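You operate a simulated robot arm through the tools that you are given. There is no shell and no other tool. Be economical: measure what you need, move in short steps, check, and stop when the job is done.

You run a simulated robot arm. Do the job below in one go: nothing can be reset, and whatever is moved stays where it is left.

## Task
Put things in order on the slot four. At the end: the white tub from the slot four stands where the white square tube stood; the beige pad stands where the white tub stood; the brown jar from the slot four stands where the clear cup stood; the white square tube from the slot four stands where the brown jar stood; the clear cup from the slot four is on the brown small box (marked "Lot 57"); whatever was shut is shut again. Leave all else as you found it, and nothing knocked over.

Only the result counts: the job must be done as asked and must still hold three seconds after the hand-in. Knocking over, shifting, dropping, spilling or breaking anything else fails it.

## Robot
A 6-joint arm with a two-finger parallel gripper, fixed in place. Base frame: the origin is at the foot of the arm, x ahead of it, y to its left, z up; the work surface is at about z = 0.96. Lengths are in m, angles in degrees, forces in N, time in s.
With the tool pointing down near the work surface it reaches from about 0.2 to 0.62 m from the base axis. Its first joint turns from -66.0 to 66.0 degrees. Payload 2.7 kg.
Tool frame: the origin (TCP) lies between the finger pads and is the grasp point; the fingertips stand 0.023 m ahead of it; z points along the fingers, y is the line along which they close. Largest opening 0.094 m; finger width 0.038, thickness 0.01; the body of the gripper, 0.054 by 0.096 m, starts 0.039 m behind the TCP.
Orientation is that of the tool frame in the base frame, as [roll, pitch, yaw] about the fixed x, y, z axes, in that order (R = Rz(yaw) Ry(pitch) Rx(roll)). With the fingers straight down and closing along the base's y, the tool's x points along the base's -x, its y along +y and its z along -z.

## Interface
- The arm moves only by the tool send_rows. Its argument "series" is a list of rows, each an object (a shift or turn left out is 0, a gripper value left out holds the last) with "gripper": the opening, from 0 (shut) to 1 (fully open); "linear": the shift along the base's x, y, z in units of 150 mm (1.0 is 150 mm), a list of three; "angular": the turn, a rotation vector about the base's x, y, z in units of 45 degrees (1.0 is 45 degrees), a list of three. In form: [{"gripper": gripper, "linear": [tx, ty, tz], "angular": [wx, wy, wz]}, ...]. A call has 1 to 10 rows; each row is the pose to reach, as a shift and turn from the pose commanded when the call began. A call with a number of a shift or a turn outside -1 to 1 is refused whole. Each row takes 0.2 s and may step no farther than 0.05 m and 8.6 degrees from the row before; otherwise, or with a gripper value out of range, the whole call is refused. Where a pose cannot be reached the arm comes as near as it can. A force on the tool above 40 N (or 10 N above the force at the start of the call, whichever is more), or a blocked arm, ends the call early, and 0.2 s more pass. The fingers move at their own pace (about 0.045 m/s each) and stop on an object; they squeeze with about 29 N. The grip force told is the motor's: it shows also when the fingers shut on nothing. Time passes only in rows, and 0.2 s behind the last, so rows that repeat a pose let the fingers close. The reply holds the time, the measured pose of the TCP, the force on the tool along the base axes, the opening and the grip force, in the units named above and with some noise, and new pictures: "views" is both (left out), scene, wrist or none.
- Cameras (640 x 400 px; columns grow to the right, rows downward): "scene" is fixed at [0.0614, -0.4149, 1.424]; the picture's right is [0.89, -0.45, 0.00], its down [-0.17, -0.34, -0.92] and it looks along [0.41, 0.82, -0.39] (base axes); focal length 371 px, centre (320, 200). "wrist" rides on the gripper at [-0.039, 0, -0.044] in the tool frame; the picture's right is [0.00, -1.00, 0.00], its down [0.97, 0.00, -0.24] and it looks along [0.24, 0.00, 0.97] (tool axes); focal length 218 px, centre (320, 200).
- point_at(camera, pixels): for up to 12 pixels [column, row] of the newest picture of that camera ("zoom" is the newest enlarged one), the place [x, y, z] in the base frame of the surface seen there, good to about 0.002 m. No time passes.
- zoom(camera, box): a new picture of the part [left, top, right, bottom] of that camera's present view, enlarged. No time passes.
- finish_job(): hands the job in; it is judged then, once.

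Go step by step. Measure first, check grasps and placings, and put right what went wrong. The budget is 80 turns and 120 pictures, counting those below and the enlarged ones. Unless the task says otherwise, let go and move clear before handing in, and close with one line.

The tools are called after ">>>" by a JSON object that holds its "api" and its "payload". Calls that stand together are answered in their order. send_rows: Moves the arm, as the interface text tells. Its arguments: {"type":"object","properties":{"series":{"type":"array","items":{"type":"object","properties":{"gripper":{"type":"number"},"linear":{"type":"array","items":{"type":"number"}},"angular":{"type":"array","items":{"type":"number"}}}}},"views":{"type":"string","enum":["both","scene","wrist","none"]}},"required":["series"]} The other tools are called the same way: point_at (camera, pixels) gives the place of the surface under pixels of a picture; zoom (camera, box) takes an enlarged picture of a part of a camera's view; finish_job () hands the job in.

At the start:

```text
time: 0.0
position: [0.2995, 0.1972, 1.2977]
ee_rot: [-179.8, 0.1, -179.9]
force: [0.3, 0.0, -1.1]
gripper_width: 0.0942
gripper_force: 0.1
```

scene: 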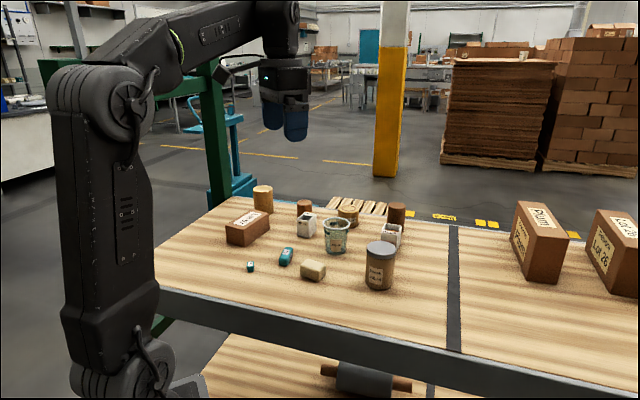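
wrist: 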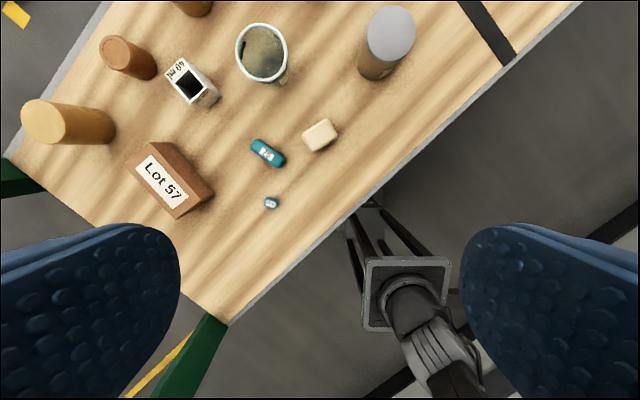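

The scene shows a cluster of objects around pixels (220-410, 180-290). I'll enlarge it to identify the items and "slot four".

>>> {"api": "zoom", "payload": {"camera": "scene", "box": [210, 170, 430, 308]}}

>>> {"api": "zoom", "payload": {"camera": "wrist", "box": [0, 0, 440, 275]}}

```text
2.90 times, centred on (320, 239) of scene
```

zoom: 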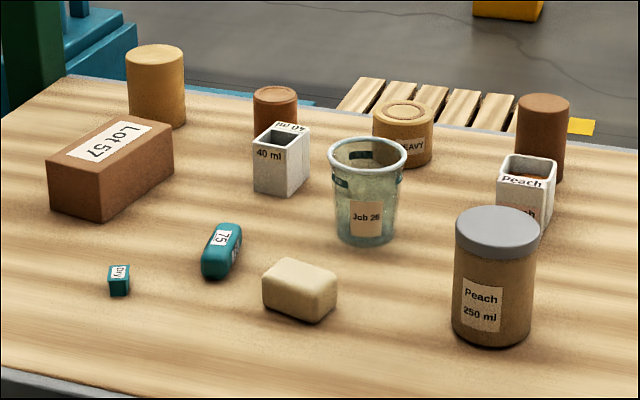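

```text
1.45 times, centred on (220, 138) of wrist
```

zoom: 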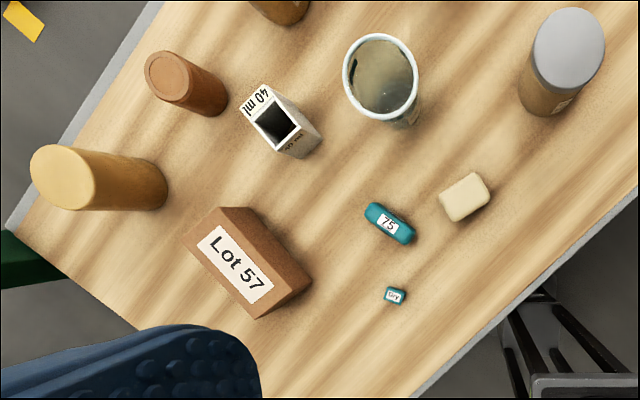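

I see two white squares ("40 ml" and "Peach"), a clear cup, a lidded "Peach 250 ml" jar, and reddish cylinders. I'll measure positions and move the wrist camera for a better view.

>>> {"api": "point_at", "payload": {"camera": "scene", "pixels": [[263, 188], [304, 203], [306, 218], [348, 209], [397, 206], [391, 229], [336, 222], [380, 248], [313, 266], [286, 252], [250, 265], [248, 220]]}}

>>> {"api": "send_rows", "payload": {"series": [{"linear": [0.3, 0, 0]}, {"linear": [0.5, -0.2, 0]}, {"linear": [0.7, -0.4, 0]}, {"linear": [0.8, -0.6, 0]}, {"linear": [0.8, -0.8, 0]}, {"linear": [0.8, -0.95, 0]}]}}

```text
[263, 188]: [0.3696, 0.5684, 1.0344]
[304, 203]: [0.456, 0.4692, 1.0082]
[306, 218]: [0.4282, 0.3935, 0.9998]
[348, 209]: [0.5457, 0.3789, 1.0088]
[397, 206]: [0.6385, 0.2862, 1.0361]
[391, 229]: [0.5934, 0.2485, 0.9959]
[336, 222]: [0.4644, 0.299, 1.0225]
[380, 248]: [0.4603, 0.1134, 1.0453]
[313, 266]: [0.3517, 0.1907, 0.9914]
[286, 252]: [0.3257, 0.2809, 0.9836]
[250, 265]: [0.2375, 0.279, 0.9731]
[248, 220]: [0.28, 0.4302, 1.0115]
```

```text
time: 1.4
position: [0.4191, 0.0546, 1.2963]
ee_rot: [-179.9, 0.1, -179.9]
force: [0.2, -0.1, 0.4]
gripper_width: 0.0941
gripper_force: 0.0
```

scene: 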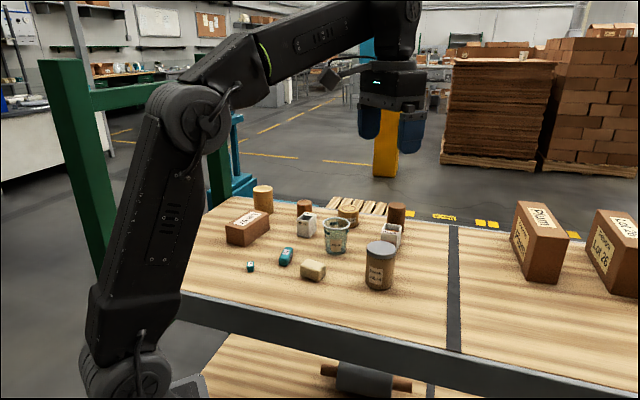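
wrist: 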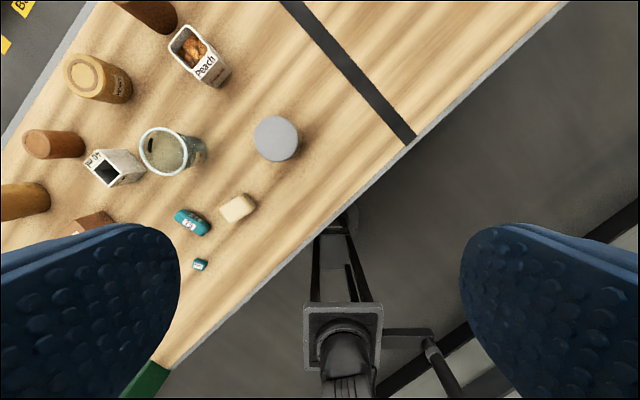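

The wrist view shows the "Peach" container at (200,57) has contents (white tub) and the "40 ml" one at (113,168) is the tube. I'll enlarge for detail.

>>> {"api": "zoom", "payload": {"camera": "wrist", "box": [0, 0, 320, 200]}}

>>> {"api": "zoom", "payload": {"camera": "scene", "box": [290, 190, 418, 270]}}

>>> {"api": "point_at", "payload": {"camera": "wrist", "pixels": [[275, 138], [255, 138], [296, 138], [275, 117], [168, 35], [183, 26], [218, 62], [203, 78], [90, 161], [124, 180], [141, 150], [177, 176]]}}

```text
2.00 times, centred on (160, 100) of wrist
```

zoom: 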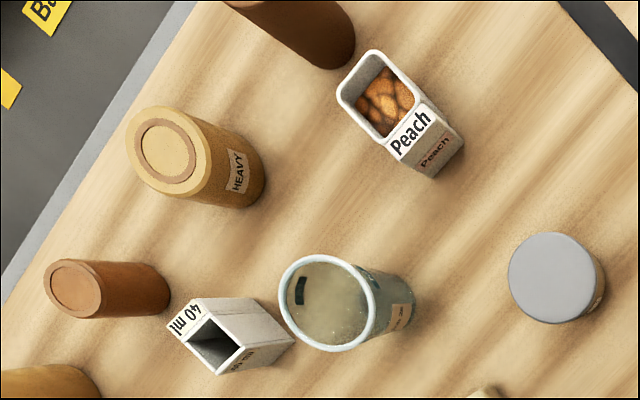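

```text
5.00 times, centred on (354, 230) of scene
```

zoom: 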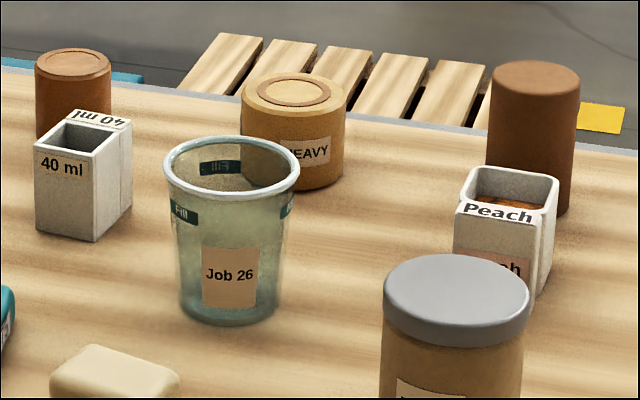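

```text
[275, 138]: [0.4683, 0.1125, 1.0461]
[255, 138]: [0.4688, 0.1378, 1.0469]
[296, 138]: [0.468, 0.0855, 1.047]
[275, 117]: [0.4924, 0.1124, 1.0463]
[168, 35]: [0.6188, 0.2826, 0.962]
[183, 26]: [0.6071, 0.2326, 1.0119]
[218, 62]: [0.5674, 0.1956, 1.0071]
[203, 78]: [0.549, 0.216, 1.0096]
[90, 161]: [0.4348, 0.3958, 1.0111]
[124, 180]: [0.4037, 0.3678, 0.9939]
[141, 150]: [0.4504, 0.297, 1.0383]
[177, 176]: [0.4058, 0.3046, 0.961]
```

The jar centre is about (0.468,0.112), top 1.046. I'll hover closer over the cup/tube area for precise rims and clearances.

>>> {"api": "send_rows", "payload": {"series": [{"linear": [0.1, 0.3, 0]}, {"linear": [0.15, 0.6, 0]}, {"linear": [0.15, 0.9, 0]}, {"linear": [0.15, 1.0, 0]}, {"linear": [0.15, 1.0, -0.3]}, {"linear": [0.15, 1.0, -0.3]}], "views": "wrist"}}

```text
time: 2.8
position: [0.4445, 0.2025, 1.2535]
ee_rot: [-179.9, 0.0, -179.9]
force: [0.3, 0.1, -0.7]
gripper_width: 0.0941
gripper_force: 0.1
out of reach, approached as far as the arm can: row 3, 4
```

wrist: 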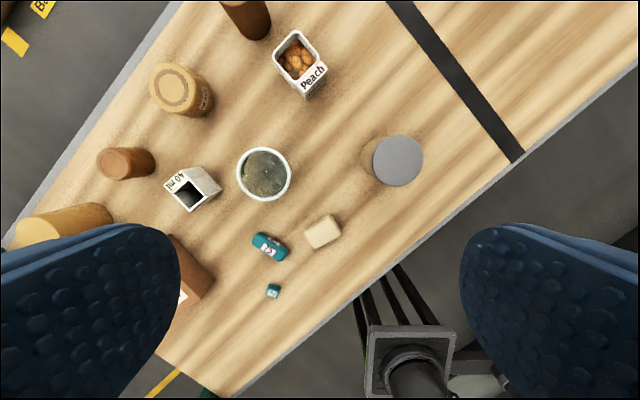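

The cup rim is at (264,175), the tube top at (188,188), the tub at (300,62). I'll measure rims and corners in an enlarged view.

>>> {"api": "zoom", "payload": {"camera": "wrist", "box": [80, 10, 440, 235]}}

```text
1.78 times, centred on (260, 122) of wrist
```

zoom: 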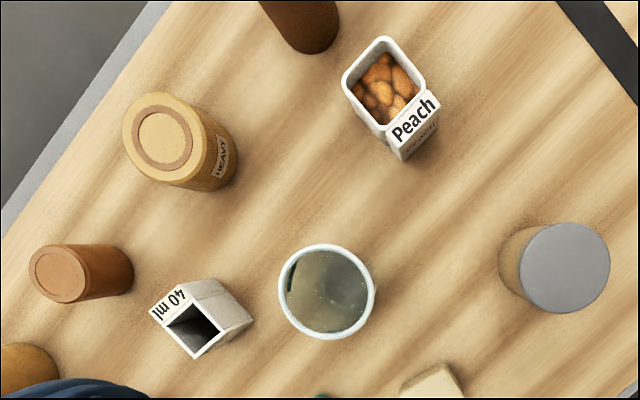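

>>> {"api": "point_at", "payload": {"camera": "zoom", "pixels": [[281, 292], [374, 292], [328, 247], [328, 336], [328, 292], [152, 311], [196, 355], [219, 334], [175, 289], [222, 278], [252, 322], [204, 305]]}}

>>> {"api": "point_at", "payload": {"camera": "zoom", "pixels": [[346, 74], [382, 39], [435, 103], [393, 142], [402, 158], [438, 120], [425, 85], [522, 270], [607, 268], [565, 225], [565, 310], [500, 260]]}}

>>> {"api": "point_at", "payload": {"camera": "wrist", "pixels": [[304, 230], [329, 215], [340, 233], [316, 249], [321, 231], [270, 247], [314, 248], [343, 234], [272, 290]]}}

```text
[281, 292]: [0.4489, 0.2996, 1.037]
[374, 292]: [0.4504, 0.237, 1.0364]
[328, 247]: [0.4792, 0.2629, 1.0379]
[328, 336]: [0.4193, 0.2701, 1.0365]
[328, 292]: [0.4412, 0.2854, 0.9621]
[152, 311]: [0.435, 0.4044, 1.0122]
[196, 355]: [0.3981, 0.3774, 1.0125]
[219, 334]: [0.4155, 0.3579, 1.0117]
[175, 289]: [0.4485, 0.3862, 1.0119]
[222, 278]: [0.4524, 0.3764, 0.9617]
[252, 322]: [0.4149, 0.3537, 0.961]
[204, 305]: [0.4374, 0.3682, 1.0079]
```

```text
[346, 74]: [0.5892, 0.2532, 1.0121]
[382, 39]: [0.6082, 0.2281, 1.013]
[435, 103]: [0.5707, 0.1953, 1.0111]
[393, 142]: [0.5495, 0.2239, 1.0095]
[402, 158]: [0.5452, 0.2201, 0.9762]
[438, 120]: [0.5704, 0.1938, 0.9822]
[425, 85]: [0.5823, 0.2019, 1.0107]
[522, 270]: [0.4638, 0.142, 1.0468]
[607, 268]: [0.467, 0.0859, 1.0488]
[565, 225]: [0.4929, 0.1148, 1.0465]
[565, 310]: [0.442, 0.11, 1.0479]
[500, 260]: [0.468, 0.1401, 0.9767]
```

```text
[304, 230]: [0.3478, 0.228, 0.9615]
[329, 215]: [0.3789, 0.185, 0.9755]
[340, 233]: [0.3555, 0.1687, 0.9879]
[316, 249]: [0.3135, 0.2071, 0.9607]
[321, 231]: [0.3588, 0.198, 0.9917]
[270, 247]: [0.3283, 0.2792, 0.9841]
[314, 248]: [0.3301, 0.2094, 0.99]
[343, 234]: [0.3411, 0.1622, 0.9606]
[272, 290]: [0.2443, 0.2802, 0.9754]
```

Cup rim radius is ~0.031 centred (0.450,0.268), rim z 1.037; jar centre (0.467,0.113), top z 1.047. I need the jar lid's extent and detail of the white square pieces before choosing grasps.

>>> {"api": "zoom", "payload": {"camera": "scene", "box": [355, 235, 405, 295]}}

>>> {"api": "point_at", "payload": {"camera": "scene", "pixels": [[380, 260], [380, 263], [380, 266], [380, 269], [380, 285], [380, 289], [366, 270], [394, 270], [367, 252], [395, 252]]}}

>>> {"api": "zoom", "payload": {"camera": "scene", "box": [290, 205, 410, 255]}}

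```text
6.67 times, centred on (380, 265) of scene
```

zoom: 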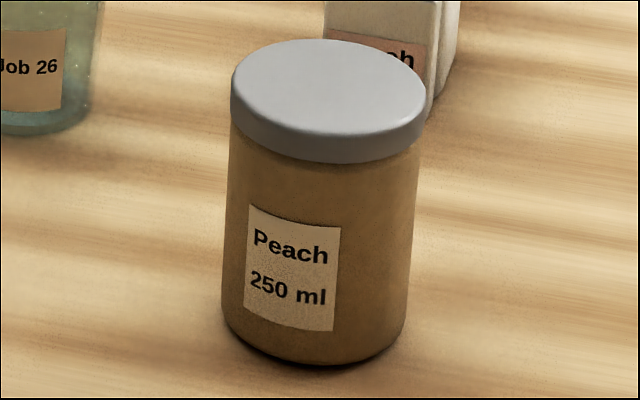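

```text
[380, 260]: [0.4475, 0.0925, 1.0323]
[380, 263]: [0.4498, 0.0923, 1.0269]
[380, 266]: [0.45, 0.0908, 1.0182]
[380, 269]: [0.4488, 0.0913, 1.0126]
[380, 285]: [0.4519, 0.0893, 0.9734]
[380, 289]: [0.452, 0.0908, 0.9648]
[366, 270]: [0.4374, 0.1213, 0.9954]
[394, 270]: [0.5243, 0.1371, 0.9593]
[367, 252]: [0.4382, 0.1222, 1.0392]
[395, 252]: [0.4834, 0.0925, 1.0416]
```

```text
5.33 times, centred on (350, 230) of scene
```

zoom: 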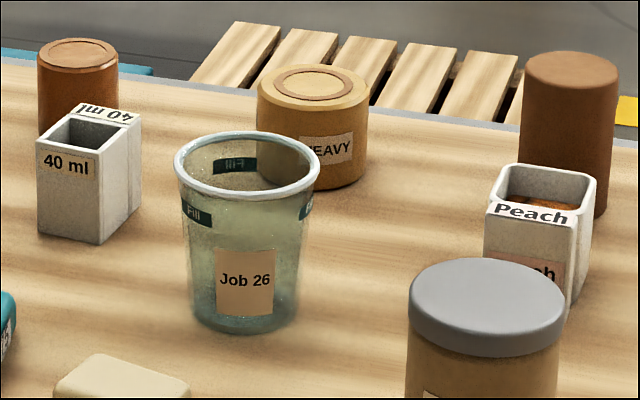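

The jar lid bottom is at z≈1.030 and flush with the body, so a vertical grasp at TCP z≈1.012 holds both body and lid. I'll measure the box top and move above the cup.

>>> {"api": "point_at", "payload": {"camera": "scene", "pixels": [[227, 223], [243, 211], [269, 214], [253, 230], [247, 220], [229, 242], [247, 246], [269, 229]]}}

>>> {"api": "send_rows", "payload": {"series": [{"gripper": 1, "linear": [0.02, 0.22, -0.1]}, {"linear": [0.037, 0.437, -0.25]}, {"linear": [0.037, 0.437, -0.5]}, {"linear": [0.037, 0.437, -0.75]}, {"linear": [0.037, 0.437, -0.95]}, {"linear": [0.037, 0.437, -0.95]}]}}

```text
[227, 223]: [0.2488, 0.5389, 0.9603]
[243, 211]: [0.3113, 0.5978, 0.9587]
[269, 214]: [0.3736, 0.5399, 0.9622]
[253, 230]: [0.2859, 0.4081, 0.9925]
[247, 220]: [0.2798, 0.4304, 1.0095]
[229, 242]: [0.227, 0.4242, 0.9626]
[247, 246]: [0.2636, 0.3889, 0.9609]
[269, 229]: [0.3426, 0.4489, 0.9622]
```

```text
time: 4.2
position: [0.4482, 0.2696, 1.1094]
ee_rot: [-180.0, -0.1, -179.8]
force: [0.1, -0.4, -0.5]
gripper_width: 0.0945
gripper_force: 0.1
```

scene: 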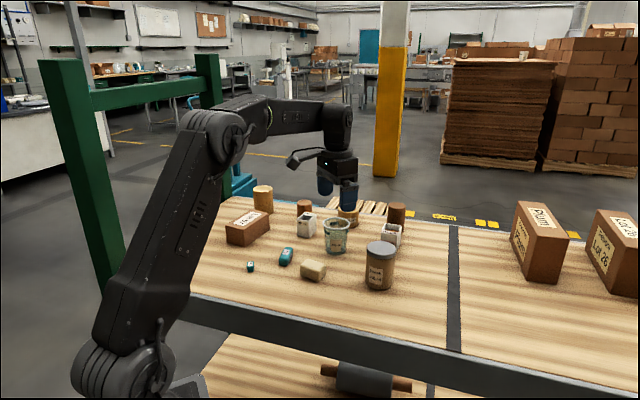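
wrist: 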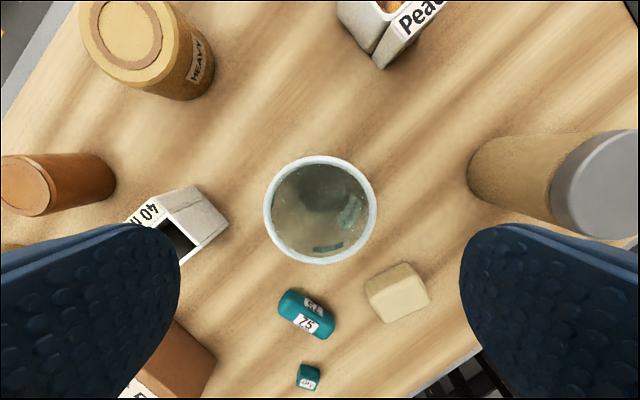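

The cup is centred between the fingers at (320,210). I'll zoom on the box to get its top corners, and descend to grasp height.

>>> {"api": "zoom", "payload": {"camera": "scene", "box": [215, 180, 295, 255]}}

>>> {"api": "send_rows", "payload": {"series": [{"linear": [0.0, -0.005, -0.25]}, {"linear": [0.0, -0.005, -0.5]}, {"linear": [0.0, -0.005, -0.66]}, {"linear": [0.0, -0.005, -0.66]}], "views": "wrist"}}

```text
5.33 times, centred on (255, 218) of scene
```

zoom: 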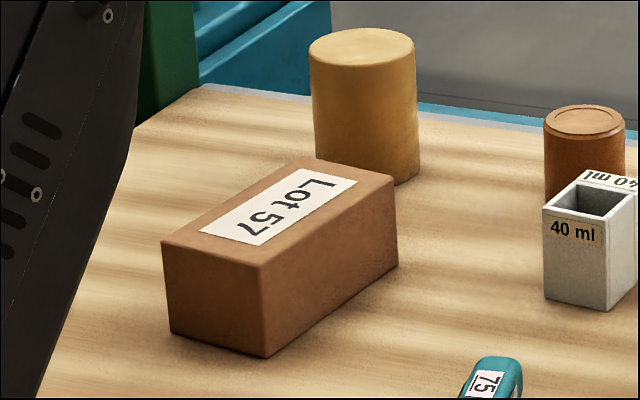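

```text
time: 5.2
position: [0.4472, 0.2688, 1.0101]
ee_rot: [-179.9, 0.0, -179.8]
force: [-0.3, -0.4, 0.4]
gripper_width: 0.0939
gripper_force: 0.1
```

wrist: 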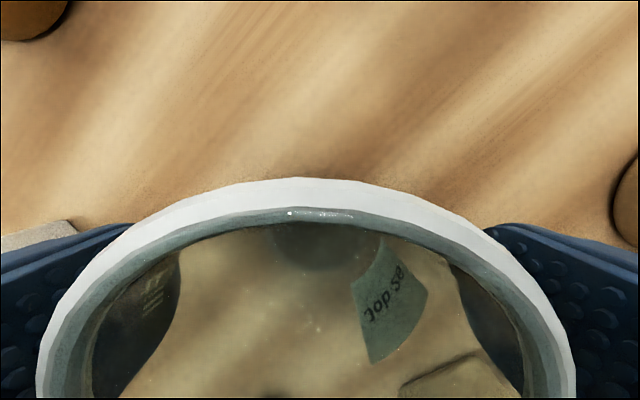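

The fingers straddle the cup evenly. I'll close gently and measure the box's top corners in the zoom.

>>> {"api": "point_at", "payload": {"camera": "zoom", "pixels": [[168, 242], [308, 163], [390, 180], [262, 261], [280, 208], [175, 330], [264, 352], [393, 262], [203, 233], [300, 171], [352, 184], [258, 243]]}}

>>> {"api": "send_rows", "payload": {"series": [{"gripper": 0.6}, {"gripper": 0.6}, {"gripper": 0.6}], "views": "none"}}

```text
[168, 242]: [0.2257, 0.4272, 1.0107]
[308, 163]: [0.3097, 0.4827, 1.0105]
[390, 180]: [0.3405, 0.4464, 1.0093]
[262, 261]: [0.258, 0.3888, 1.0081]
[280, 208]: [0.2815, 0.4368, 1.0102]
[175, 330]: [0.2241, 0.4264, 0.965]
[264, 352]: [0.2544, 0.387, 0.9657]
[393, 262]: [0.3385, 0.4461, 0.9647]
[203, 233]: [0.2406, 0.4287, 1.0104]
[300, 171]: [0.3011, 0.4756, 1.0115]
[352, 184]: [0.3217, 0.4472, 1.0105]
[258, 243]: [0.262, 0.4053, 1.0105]
```

```text
time: 6.0
position: [0.4466, 0.269, 1.0111]
ee_rot: [-179.9, -0.1, 180.0]
force: [-0.1, -0.2, 0.3]
gripper_width: 0.0575
gripper_force: 15.4
```

The cup is held (width 0.0575). Box top centre is (0.2835,0.436), z 1.010. I'll firm the grip and lift straight up.

>>> {"api": "send_rows", "payload": {"series": [{"gripper": 0.5}, {"gripper": 0.5}, {"linear": [0, 0, 0.05]}, {"linear": [0, 0, 0.2]}, {"linear": [0, 0, 0.4]}, {"linear": [0, 0, 0.6]}, {"linear": [0, 0, 0.7]}]}}

```text
time: 7.6
position: [0.4469, 0.2689, 1.1159]
ee_rot: [-180.0, -0.1, -179.9]
force: [1.6, -0.1, -0.8]
gripper_width: 0.0568
gripper_force: 29.2
```

scene: 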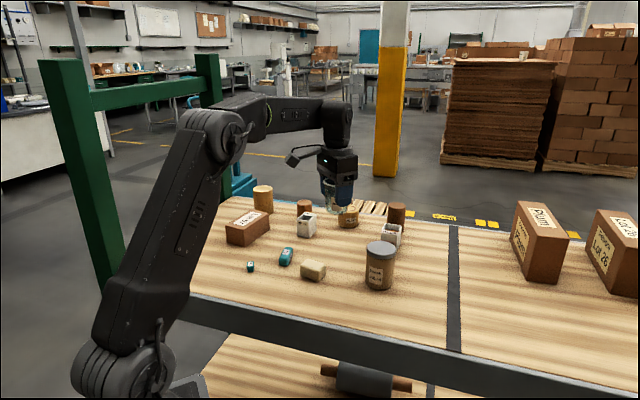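
wrist: 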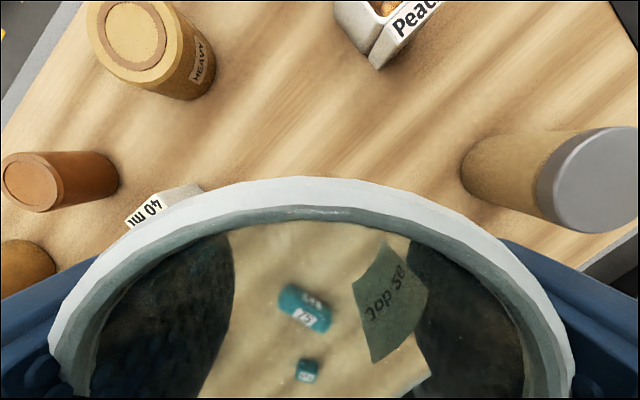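

The cup is lifted level. I'll carry it smoothly toward the box.

>>> {"api": "send_rows", "payload": {"series": [{"linear": [-0.08, 0.08, 0]}, {"linear": [-0.23, 0.23, 0]}, {"linear": [-0.4, 0.4, 0]}, {"linear": [-0.57, 0.57, 0]}, {"linear": [-0.74, 0.74, 0]}, {"linear": [-0.88, 0.88, 0]}, {"linear": [-0.97, 0.97, 0]}, {"linear": [-1.0, 1.0, 0]}, {"linear": [-1.0, 1.0, 0]}]}}

```text
time: 9.6
position: [0.2973, 0.4181, 1.1183]
ee_rot: [-179.9, 0.1, -179.8]
force: [-0.1, 0.1, 1.2]
gripper_width: 0.0571
gripper_force: 29.2
```

scene: 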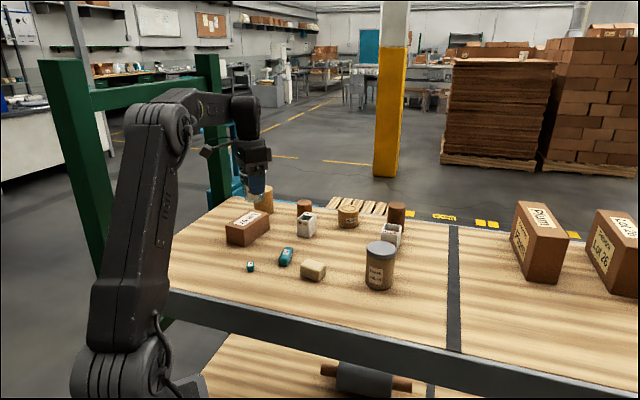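
wrist: 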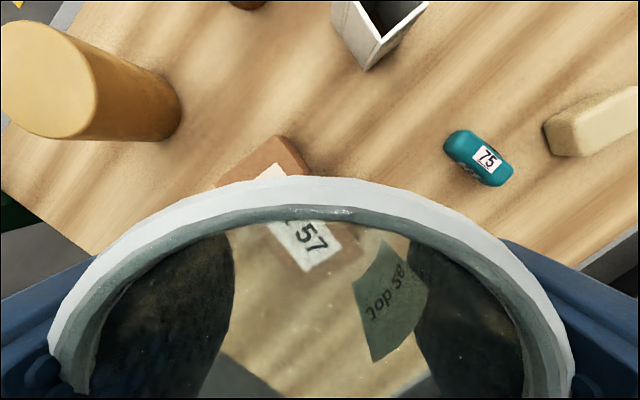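

The cup is near the box. I'll shift the last 16 mm on x and y and lower to just above the box top.

>>> {"api": "send_rows", "payload": {"series": [{"linear": [-0.06, 0.06, 0]}, {"linear": [-0.11, 0.11, 0]}, {"linear": [-0.11, 0.11, -0.12]}, {"linear": [-0.11, 0.11, -0.24]}, {"linear": [-0.11, 0.11, -0.32]}, {"linear": [-0.11, 0.11, -0.32]}]}}

>>> {"api": "zoom", "payload": {"camera": "scene", "box": [205, 160, 305, 255]}}

```text
time: 11.0
position: [0.2804, 0.4355, 1.0687]
ee_rot: [-180.0, 0.0, -179.9]
force: [0.1, -0.3, 0.6]
gripper_width: 0.0569
gripper_force: 29.2
```

scene: 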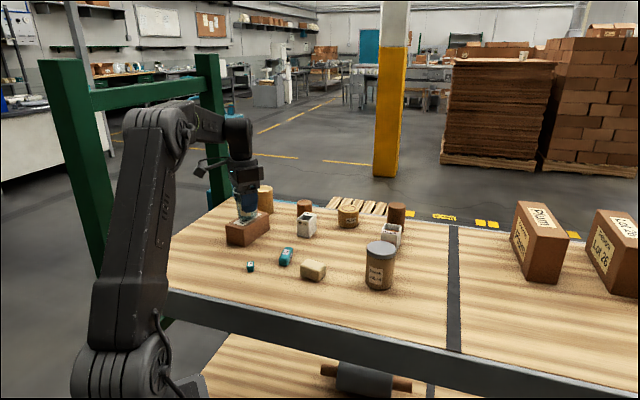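
wrist: 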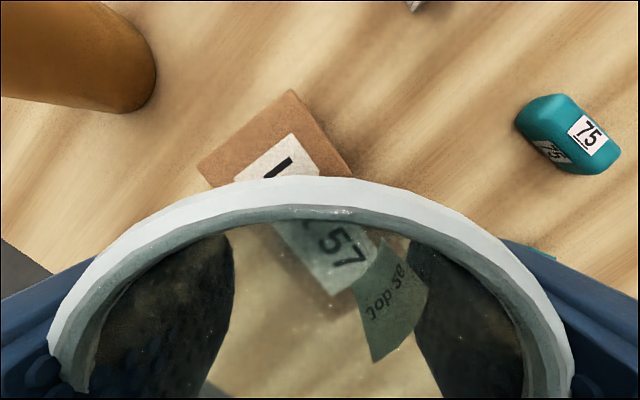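

```text
4.21 times, centred on (255, 208) of scene
```

zoom: 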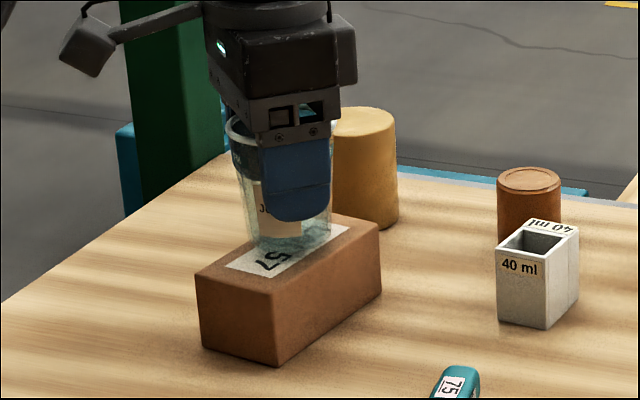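

The cup hovers ~7 mm over the box centre (cup base at zoom (290,240)). I'll lower the rest.

>>> {"api": "send_rows", "payload": {"series": [{"linear": [0, 0, -0.025]}, {"linear": [0, 0, -0.045]}, {"linear": [0, 0, -0.048]}], "views": "none"}}

>>> {"api": "zoom", "payload": {"camera": "scene", "box": [205, 160, 305, 255]}}

```text
time: 11.8
position: [0.2817, 0.4341, 1.0599]
ee_rot: [-179.9, 0.0, -179.9]
force: [0.8, -0.3, -0.9]
gripper_width: 0.0568
gripper_force: 29.2
```

```text
4.21 times, centred on (255, 208) of scene
```

zoom: 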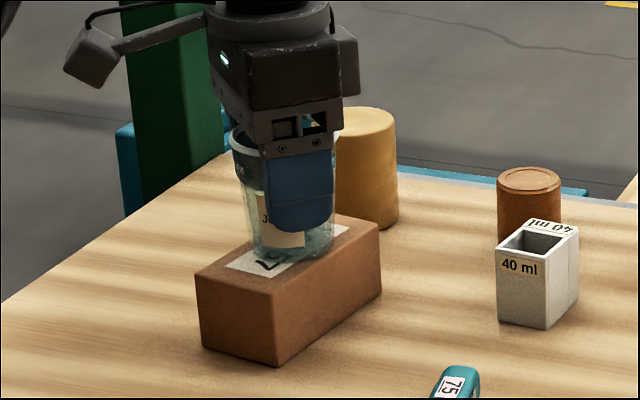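

It looks seated or within a millimetre. I'll ease down 1 mm more, then open and check.

>>> {"api": "send_rows", "payload": {"series": [{"linear": [0, 0, -0.007]}, {"linear": [0, 0, -0.007]}], "views": "none"}}

```text
time: 12.4
position: [0.2817, 0.4362, 1.0606]
ee_rot: [180.0, 0.2, -179.9]
force: [-1.8, -1.4, 7.4]
gripper_width: 0.0569
gripper_force: 29.1
```

The upward force of 7.4 N shows contact with the box. I'll release and rise.

>>> {"api": "send_rows", "payload": {"series": [{"gripper": 0.7}, {"gripper": 0.9}, {"gripper": 1.0}, {"gripper": 1.0}, {"linear": [0, 0, 0.15]}, {"linear": [0, 0, 0.4]}, {"linear": [0, 0, 0.7]}]}}

>>> {"api": "zoom", "payload": {"camera": "scene", "box": [205, 160, 305, 255]}}

```text
time: 14.0
position: [0.283, 0.4348, 1.1639]
ee_rot: [-179.8, 0.0, -179.8]
force: [0.0, 0.1, 1.4]
gripper_width: 0.094
gripper_force: 0.0
```

scene: 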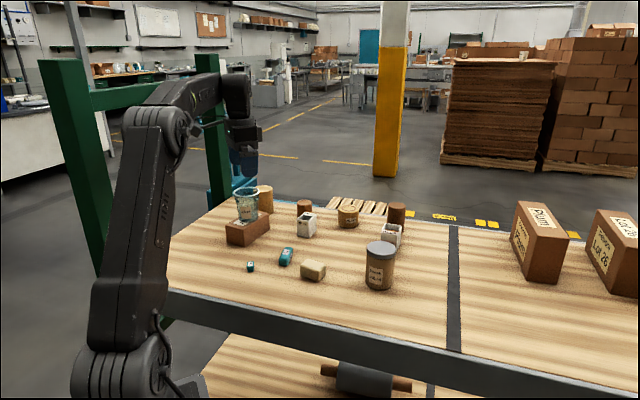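
wrist: 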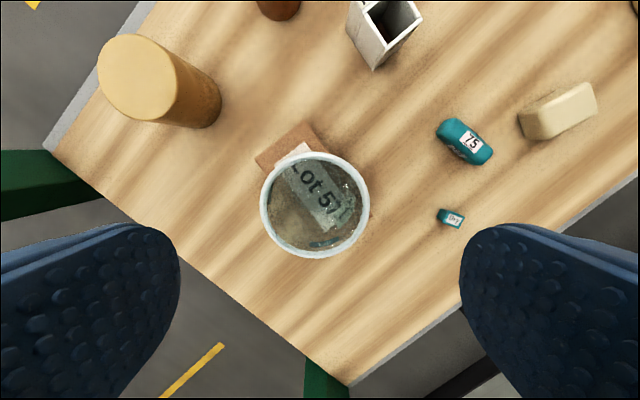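

```text
4.21 times, centred on (255, 208) of scene
```

zoom: 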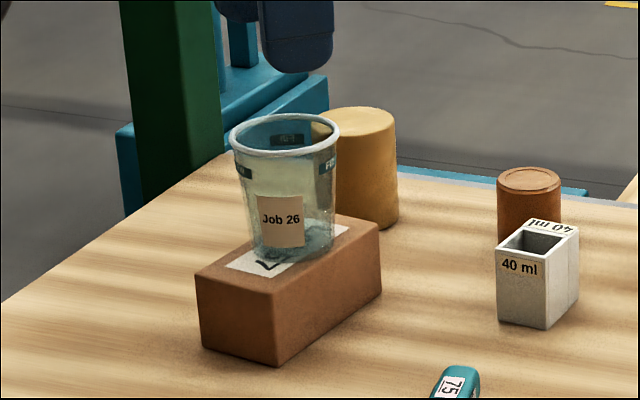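

The cup stands centred on the box. Next is the jar at (0.467,0.113); I'll travel there at safe height.

>>> {"api": "send_rows", "payload": {"series": [{"linear": [0.15, -0.25, 0]}, {"linear": [0.3, -0.5, 0]}, {"linear": [0.45, -0.75, 0]}, {"linear": [0.576, -1.0, 0]}], "views": "none"}}

>>> {"api": "send_rows", "payload": {"series": [{"linear": [0.15, -0.25, 0]}, {"linear": [0.3, -0.5, 0]}, {"linear": [0.45, -0.75, 0]}, {"linear": [0.576, -1.0, 0]}], "views": "none"}}

>>> {"api": "send_rows", "payload": {"series": [{"linear": [0.088, -0.153, 0]}, {"linear": [0.088, -0.153, -0.2]}, {"linear": [0.088, -0.153, -0.2]}], "views": "wrist"}}

```text
time: 15.0
position: [0.3663, 0.2884, 1.1645]
ee_rot: [-179.9, 0.1, -179.8]
force: [0.5, -0.2, 0.0]
gripper_width: 0.0941
gripper_force: 0.1
```

```text
time: 16.0
position: [0.4542, 0.137, 1.1628]
ee_rot: [-179.9, 0.0, -179.9]
force: [0.1, -1.0, -0.1]
gripper_width: 0.0943
gripper_force: 0.1
```

```text
time: 16.8
position: [0.4647, 0.1147, 1.1321]
ee_rot: [179.9, -0.1, -179.9]
force: [-0.1, -0.3, 0.3]
gripper_width: 0.094
gripper_force: 0.0
```

wrist: 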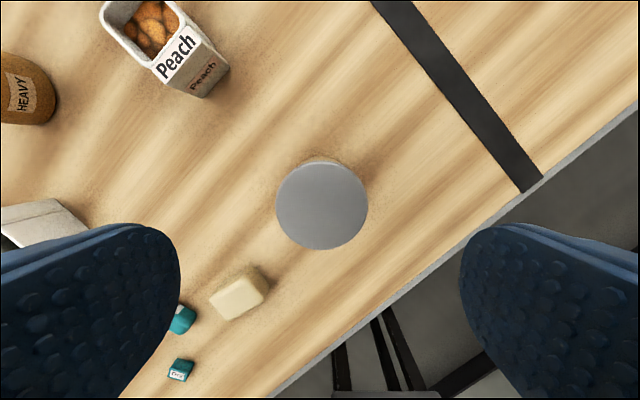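

The jar lid (321,205) is centred between the fingers. I'll descend to z≈1.012 and close.

>>> {"api": "send_rows", "payload": {"series": [{"linear": [0, 0, -0.25]}, {"linear": [0, 0, -0.5]}, {"linear": [0, 0, -0.7]}, {"linear": [0, 0, -0.82]}, {"linear": [0, 0, -0.82]}, {"linear": [0, 0, -0.82], "gripper": 0.55}, {"linear": [0, 0, -0.82], "gripper": 0.4}, {"linear": [0, 0, -0.82], "gripper": 0.4}, {"linear": [0, 0, -0.82], "gripper": 0.4}], "views": "wrist"}}

```text
time: 18.8
position: [0.4684, 0.1117, 1.0129]
ee_rot: [-179.8, 0.0, -179.9]
force: [1.2, 0.5, 0.0]
gripper_width: 0.0573
gripper_force: 29.4
```

wrist: 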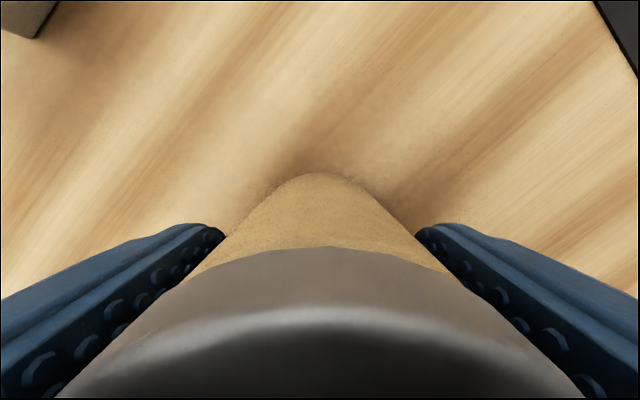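

The jar is gripped at 0.0573. I'll lift and verify the lid and body come up together.

>>> {"api": "send_rows", "payload": {"series": [{"linear": [0, 0, 0.05]}, {"linear": [0, 0, 0.25]}, {"linear": [0, 0, 0.5]}, {"linear": [0, 0.05, 0.5]}, {"linear": [-0.02, 0.25, 0.5]}, {"linear": [-0.05, 0.5, 0.5]}, {"linear": [-0.08, 0.75, 0.5]}, {"linear": [-0.1, 0.95, 0.5]}, {"linear": [-0.1, 1.0, 0.5]}, {"linear": [-0.1, 1.0, 0.5]}], "views": "scene"}}

>>> {"api": "zoom", "payload": {"camera": "scene", "box": [290, 170, 410, 255]}}

```text
time: 21.0
position: [0.4521, 0.2628, 1.0869]
ee_rot: [-179.9, 0.0, -179.9]
force: [0.4, 0.5, -1.3]
gripper_width: 0.0571
gripper_force: 28.8
```

scene: 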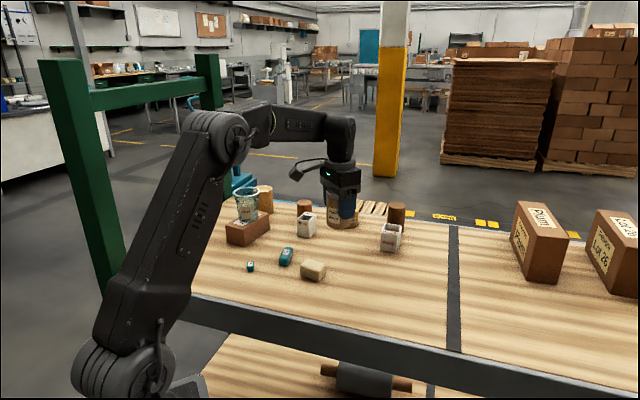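

```text
4.71 times, centred on (350, 212) of scene
```

zoom: 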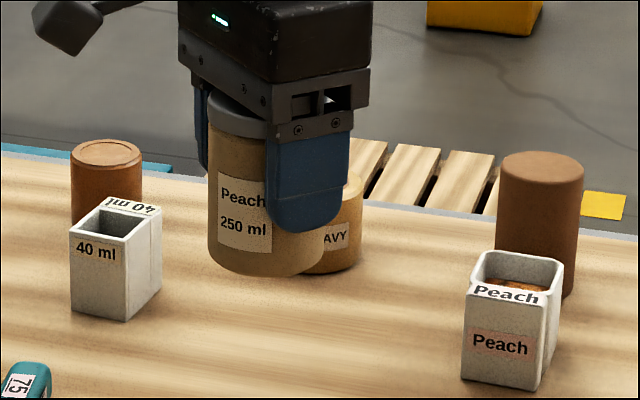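

The jar with lid is held. I'll set it down at the cup's place (0.450,0.268).

>>> {"api": "send_rows", "payload": {"series": [{"linear": [-0.013, 0.033, -0.1]}, {"linear": [-0.013, 0.033, -0.3]}, {"linear": [-0.013, 0.033, -0.43]}, {"linear": [-0.013, 0.033, -0.48]}, {"linear": [-0.013, 0.033, -0.495]}, {"linear": [-0.013, 0.033, -0.5]}], "views": "none"}}

```text
time: 22.4
position: [0.4502, 0.2706, 1.0119]
ee_rot: [-180.0, 0.1, 180.0]
force: [0.2, -2.9, 3.1]
gripper_width: 0.057
gripper_force: 29.3
```

Light contact at the original height; the jar is down. I'll release and rise, then look.

>>> {"api": "send_rows", "payload": {"series": [{"gripper": 0.8}, {"gripper": 1.0}, {"gripper": 1.0}, {"linear": [0, 0, 0.2]}, {"linear": [0, 0, 0.5]}, {"linear": [0, 0, 0.75]}, {"linear": [0, 0, 0.75]}]}}

```text
time: 24.0
position: [0.45, 0.2713, 1.1222]
ee_rot: [-180.0, 0.0, -179.8]
force: [0.4, -0.2, 0.0]
gripper_width: 0.0941
gripper_force: 0.0
```

scene: 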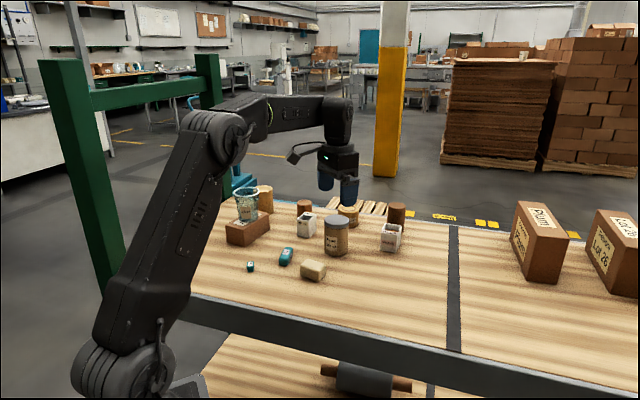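
wrist: 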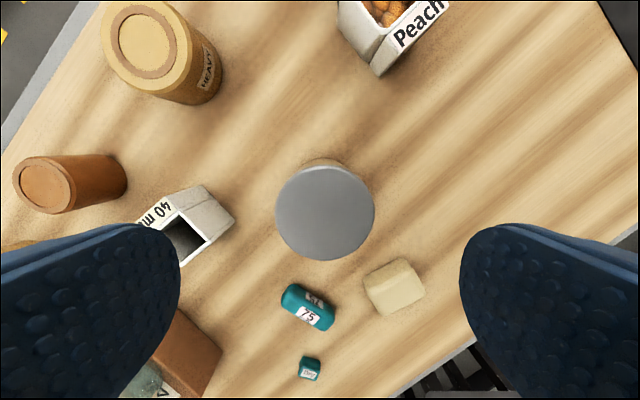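

The jar is in place. Next I'll go above the tube (0.424,0.381), turning 36° so the fingers close across its short side.

>>> {"api": "send_rows", "payload": {"series": [{"linear": [-0.04, 0.16, 0], "angular": [0, 0, 0.16]}, {"linear": [-0.08, 0.32, 0], "angular": [0, 0, 0.32]}, {"linear": [-0.12, 0.48, 0], "angular": [0, 0, 0.48]}, {"linear": [-0.15, 0.64, 0], "angular": [0, 0, 0.64]}, {"linear": [-0.173, 0.753, 0], "angular": [0, 0, 0.8]}, {"linear": [-0.173, 0.753, 0], "angular": [0, 0, 0.8]}], "views": "wrist"}}

>>> {"api": "zoom", "payload": {"camera": "wrist", "box": [200, 120, 440, 320]}}

```text
time: 25.4
position: [0.4254, 0.3816, 1.1232]
ee_rot: [-179.9, 0.1, -143.8]
force: [0.5, -0.2, 0.1]
gripper_width: 0.0942
gripper_force: 0.1
```

wrist: 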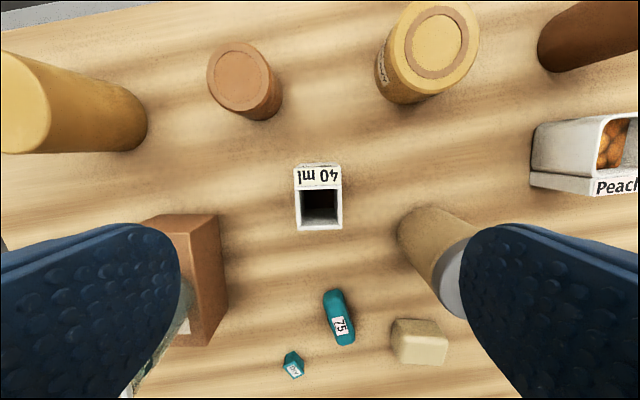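

```text
2.00 times, centred on (320, 220) of wrist
```

zoom: 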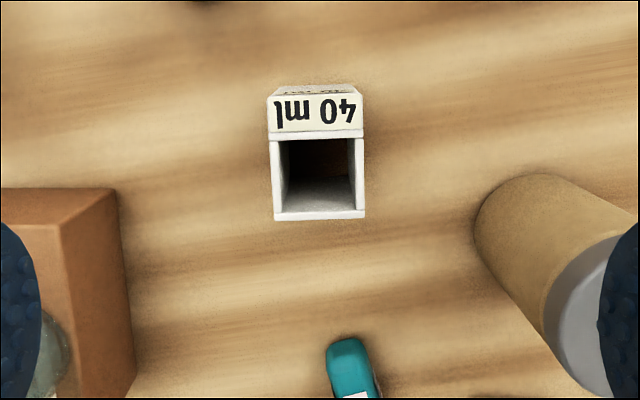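

The tube is aligned (centre column ~318). I'll descend to z≈0.992 and close on it.

>>> {"api": "send_rows", "payload": {"series": [{"linear": [0, 0, -0.3]}, {"linear": [0, 0, -0.6]}, {"linear": [0, 0, -0.8]}, {"linear": [0, 0, -0.883]}, {"linear": [0, 0, -0.883], "gripper": 0.6}, {"linear": [0, 0, -0.883], "gripper": 0.2}, {"linear": [0, 0, -0.883], "gripper": 0.2}, {"linear": [0, 0, -0.883], "gripper": 0.2}, {"linear": [0, 0, -0.883], "gripper": 0.2}], "views": "wrist"}}

```text
time: 27.4
position: [0.4222, 0.3815, 0.9928]
ee_rot: [-180.0, 0.0, -143.9]
force: [-0.5, 0.2, 0.7]
gripper_width: 0.0344
gripper_force: 28.8
```

wrist: 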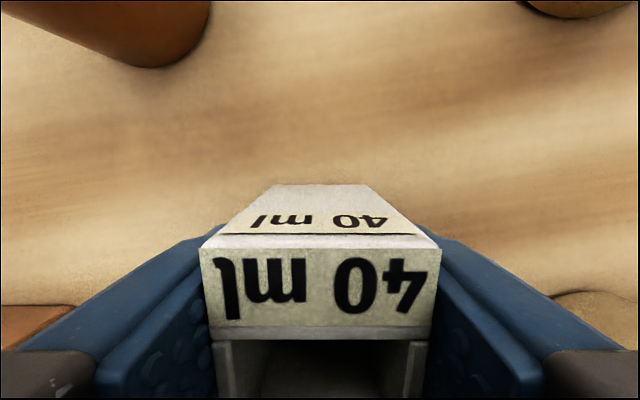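

Gripped at 0.034 wide. I'll lift and check that the whole piece comes along.

>>> {"api": "send_rows", "payload": {"series": [{"linear": [0, 0, 0.05]}, {"linear": [0, 0, 0.2]}, {"linear": [0, 0, 0.4]}, {"linear": [0, 0, 0.65]}, {"linear": [0, 0, 0.65]}]}}

>>> {"api": "zoom", "payload": {"camera": "scene", "box": [230, 160, 390, 260]}}

```text
time: 28.6
position: [0.4241, 0.3817, 1.0877]
ee_rot: [-179.8, 0.0, -143.9]
force: [0.1, -0.5, -0.6]
gripper_width: 0.0337
gripper_force: 28.9
```

scene: 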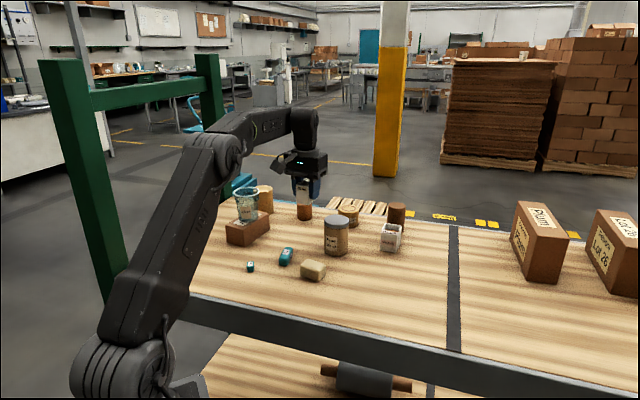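
wrist: 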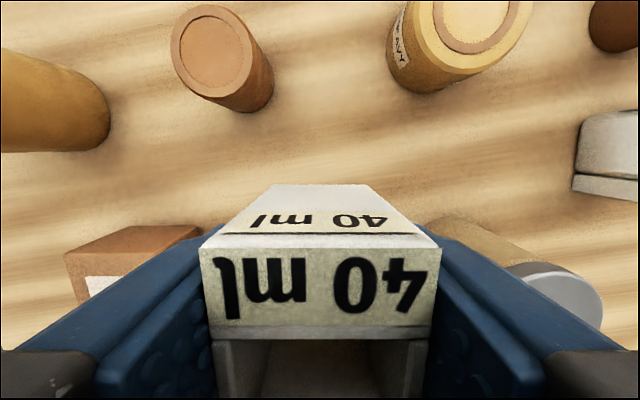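

```text
4.00 times, centred on (310, 210) of scene
```

zoom: 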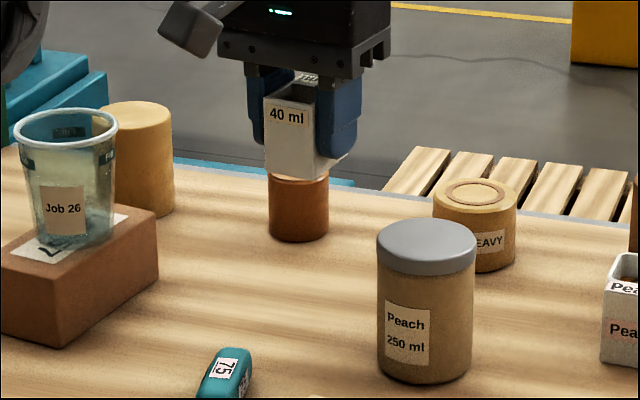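

The whole tube lifts cleanly. I'll raise a bit more and carry it over to the jar's old place (0.467,0.113).

>>> {"api": "send_rows", "payload": {"series": [{"linear": [0, 0, 0.15]}, {"linear": [0, 0, 0.3]}, {"linear": [0.04, -0.15, 0.3]}, {"linear": [0.08, -0.4, 0.3]}, {"linear": [0.12, -0.65, 0.3]}, {"linear": [0.15, -0.9, 0.3]}, {"linear": [0.15, -1.0, 0.3]}], "views": "none"}}

>>> {"api": "send_rows", "payload": {"series": [{"linear": [0.04, -0.2, 0]}, {"linear": [0.08, -0.45, 0]}, {"linear": [0.12, -0.7, 0]}, {"linear": [0.137, -0.787, 0]}, {"linear": [0.137, -0.787, -0.25]}, {"linear": [0.137, -0.787, -0.5]}, {"linear": [0.137, -0.787, -0.7]}, {"linear": [0.137, -0.787, -0.85]}, {"linear": [0.137, -0.787, -0.85]}], "views": "scene"}}

>>> {"api": "zoom", "payload": {"camera": "scene", "box": [310, 190, 470, 310]}}

```text
time: 30.2
position: [0.4447, 0.2318, 1.131]
ee_rot: [-179.9, 0.1, -143.9]
force: [0.2, -0.5, -0.4]
gripper_width: 0.034
gripper_force: 29.5
```

```text
time: 32.2
position: [0.4663, 0.1126, 1.0073]
ee_rot: [-179.9, 0.0, -143.9]
force: [0.0, 0.6, 0.3]
gripper_width: 0.0342
gripper_force: 28.7
```

scene: 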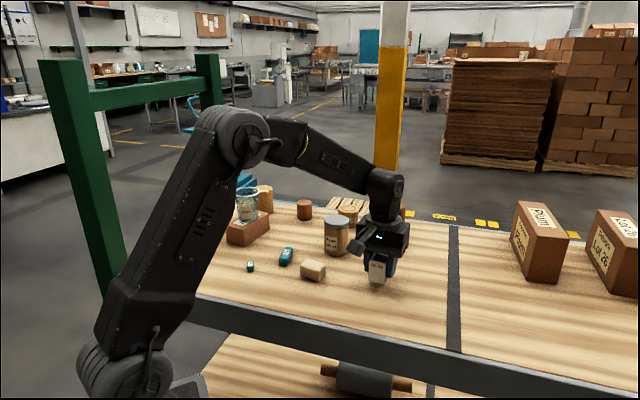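

```text
3.33 times, centred on (390, 250) of scene
```

zoom: 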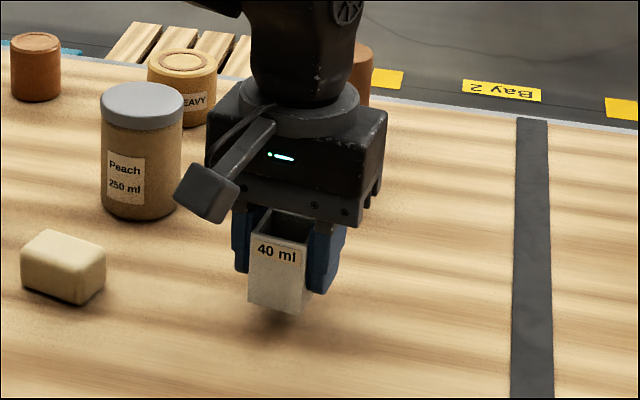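

The tube hangs ~15 mm above its target. I'll lower to contact.

>>> {"api": "send_rows", "payload": {"series": [{"linear": [0, 0, -0.05]}, {"linear": [0, 0, -0.09]}, {"linear": [0, 0, -0.1]}, {"linear": [0, 0, -0.104]}], "views": "none"}}

```text
time: 33.2
position: [0.4667, 0.1112, 0.993]
ee_rot: [179.9, 0.1, -143.9]
force: [-5.2, -2.8, 15.2]
gripper_width: 0.0339
gripper_force: 28.6
```

15 N upward confirms contact. I'll release and rise.

>>> {"api": "send_rows", "payload": {"series": [{"linear": [0, 0, 0.005]}, {"gripper": 0.6, "linear": [0, 0, 0.005]}, {"gripper": 1.0, "linear": [0, 0, 0.005]}, {"linear": [0, 0, 0.005]}, {"linear": [0, 0, 0.25]}, {"linear": [0, 0, 0.5]}, {"linear": [0, 0, 0.8]}, {"linear": [0, 0, 0.8]}]}}

>>> {"api": "zoom", "payload": {"camera": "scene", "box": [310, 190, 470, 310]}}

```text
time: 35.0
position: [0.4692, 0.1122, 1.1104]
ee_rot: [180.0, 0.0, -143.8]
force: [0.0, -0.3, 0.4]
gripper_width: 0.0941
gripper_force: 0.0
```

scene: 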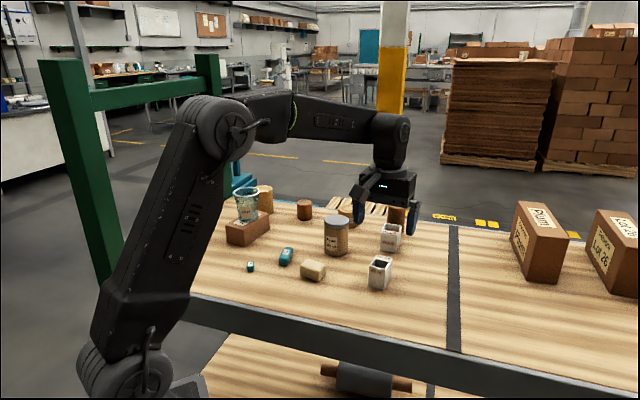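
wrist: 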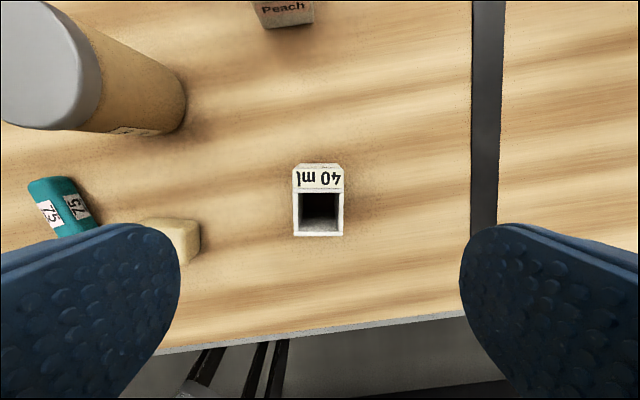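

```text
3.33 times, centred on (390, 250) of scene
```

zoom: 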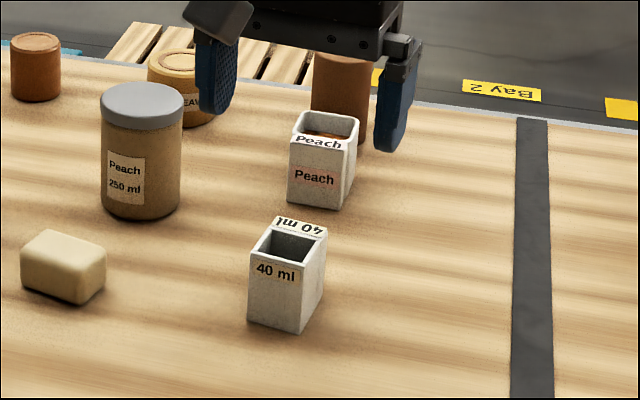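

The tube stands well. Next the tub at (0.579,0.225); I'll go above it with the same yaw.

>>> {"api": "send_rows", "payload": {"series": [{"linear": [0.18, 0.18, 0]}, {"linear": [0.36, 0.36, 0]}, {"linear": [0.54, 0.54, 0]}, {"linear": [0.72, 0.727, 0]}, {"linear": [0.72, 0.727, 0]}], "views": "wrist"}}

>>> {"api": "zoom", "payload": {"camera": "wrist", "box": [200, 120, 440, 320]}}

```text
time: 36.2
position: [0.5627, 0.2157, 1.105]
ee_rot: [180.0, -0.1, -144.0]
force: [0.1, 0.5, -0.3]
gripper_width: 0.0938
gripper_force: 0.1
out of reach, approached as far as the arm can: row 4, 5
```

wrist: 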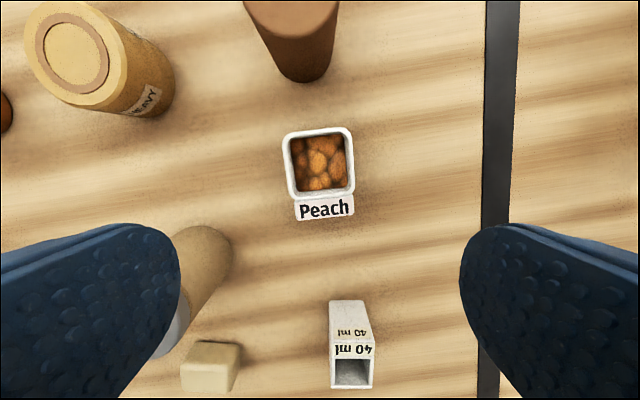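

```text
2.00 times, centred on (320, 220) of wrist
```

zoom: 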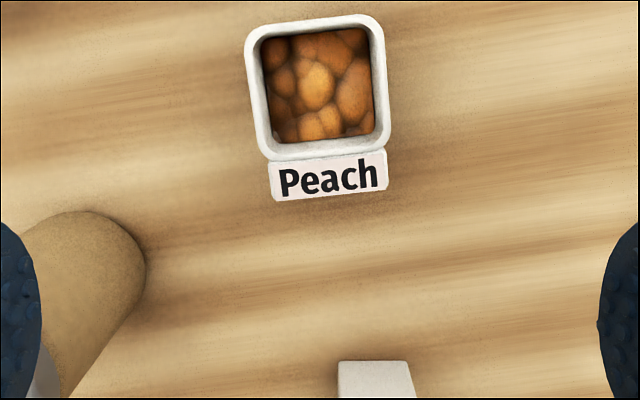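

The arm fell ~15 mm short at this height; the tub is turned about 6° more than the tube. I'll measure its corners precisely.

>>> {"api": "point_at", "payload": {"camera": "zoom", "pixels": [[250, 40], [262, 27], [370, 17], [382, 28], [388, 138], [266, 152], [276, 199], [386, 187], [258, 90], [386, 80]]}}

```text
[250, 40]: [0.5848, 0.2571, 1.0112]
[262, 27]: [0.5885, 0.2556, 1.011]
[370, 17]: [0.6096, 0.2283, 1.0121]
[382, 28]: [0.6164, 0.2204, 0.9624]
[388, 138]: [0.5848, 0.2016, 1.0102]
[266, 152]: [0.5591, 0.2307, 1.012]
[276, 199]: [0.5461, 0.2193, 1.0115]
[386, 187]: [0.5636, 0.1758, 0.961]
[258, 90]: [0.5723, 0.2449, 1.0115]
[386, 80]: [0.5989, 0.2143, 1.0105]
```

The tub's width is 0.04 m, closing direction −49°. I'll turn 5° more and descend to z≈1.04, where reach is better, then read the pose.

>>> {"api": "send_rows", "payload": {"series": [{"linear": [-0.03, -0.02, -0.2], "angular": [0, 0, 0.11]}, {"linear": [-0.03, -0.02, -0.45], "angular": [0, 0, 0.11]}, {"linear": [-0.03, -0.02, -0.45], "angular": [0, 0, 0.11]}], "views": "wrist"}}

```text
time: 37.0
position: [0.558, 0.2108, 1.0391]
ee_rot: [-179.8, -0.1, -138.8]
force: [0.1, 0.1, 0.3]
gripper_width: 0.0942
gripper_force: 0.1
```

wrist: 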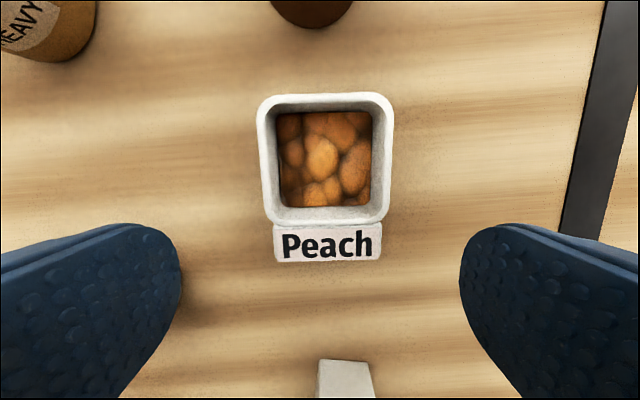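

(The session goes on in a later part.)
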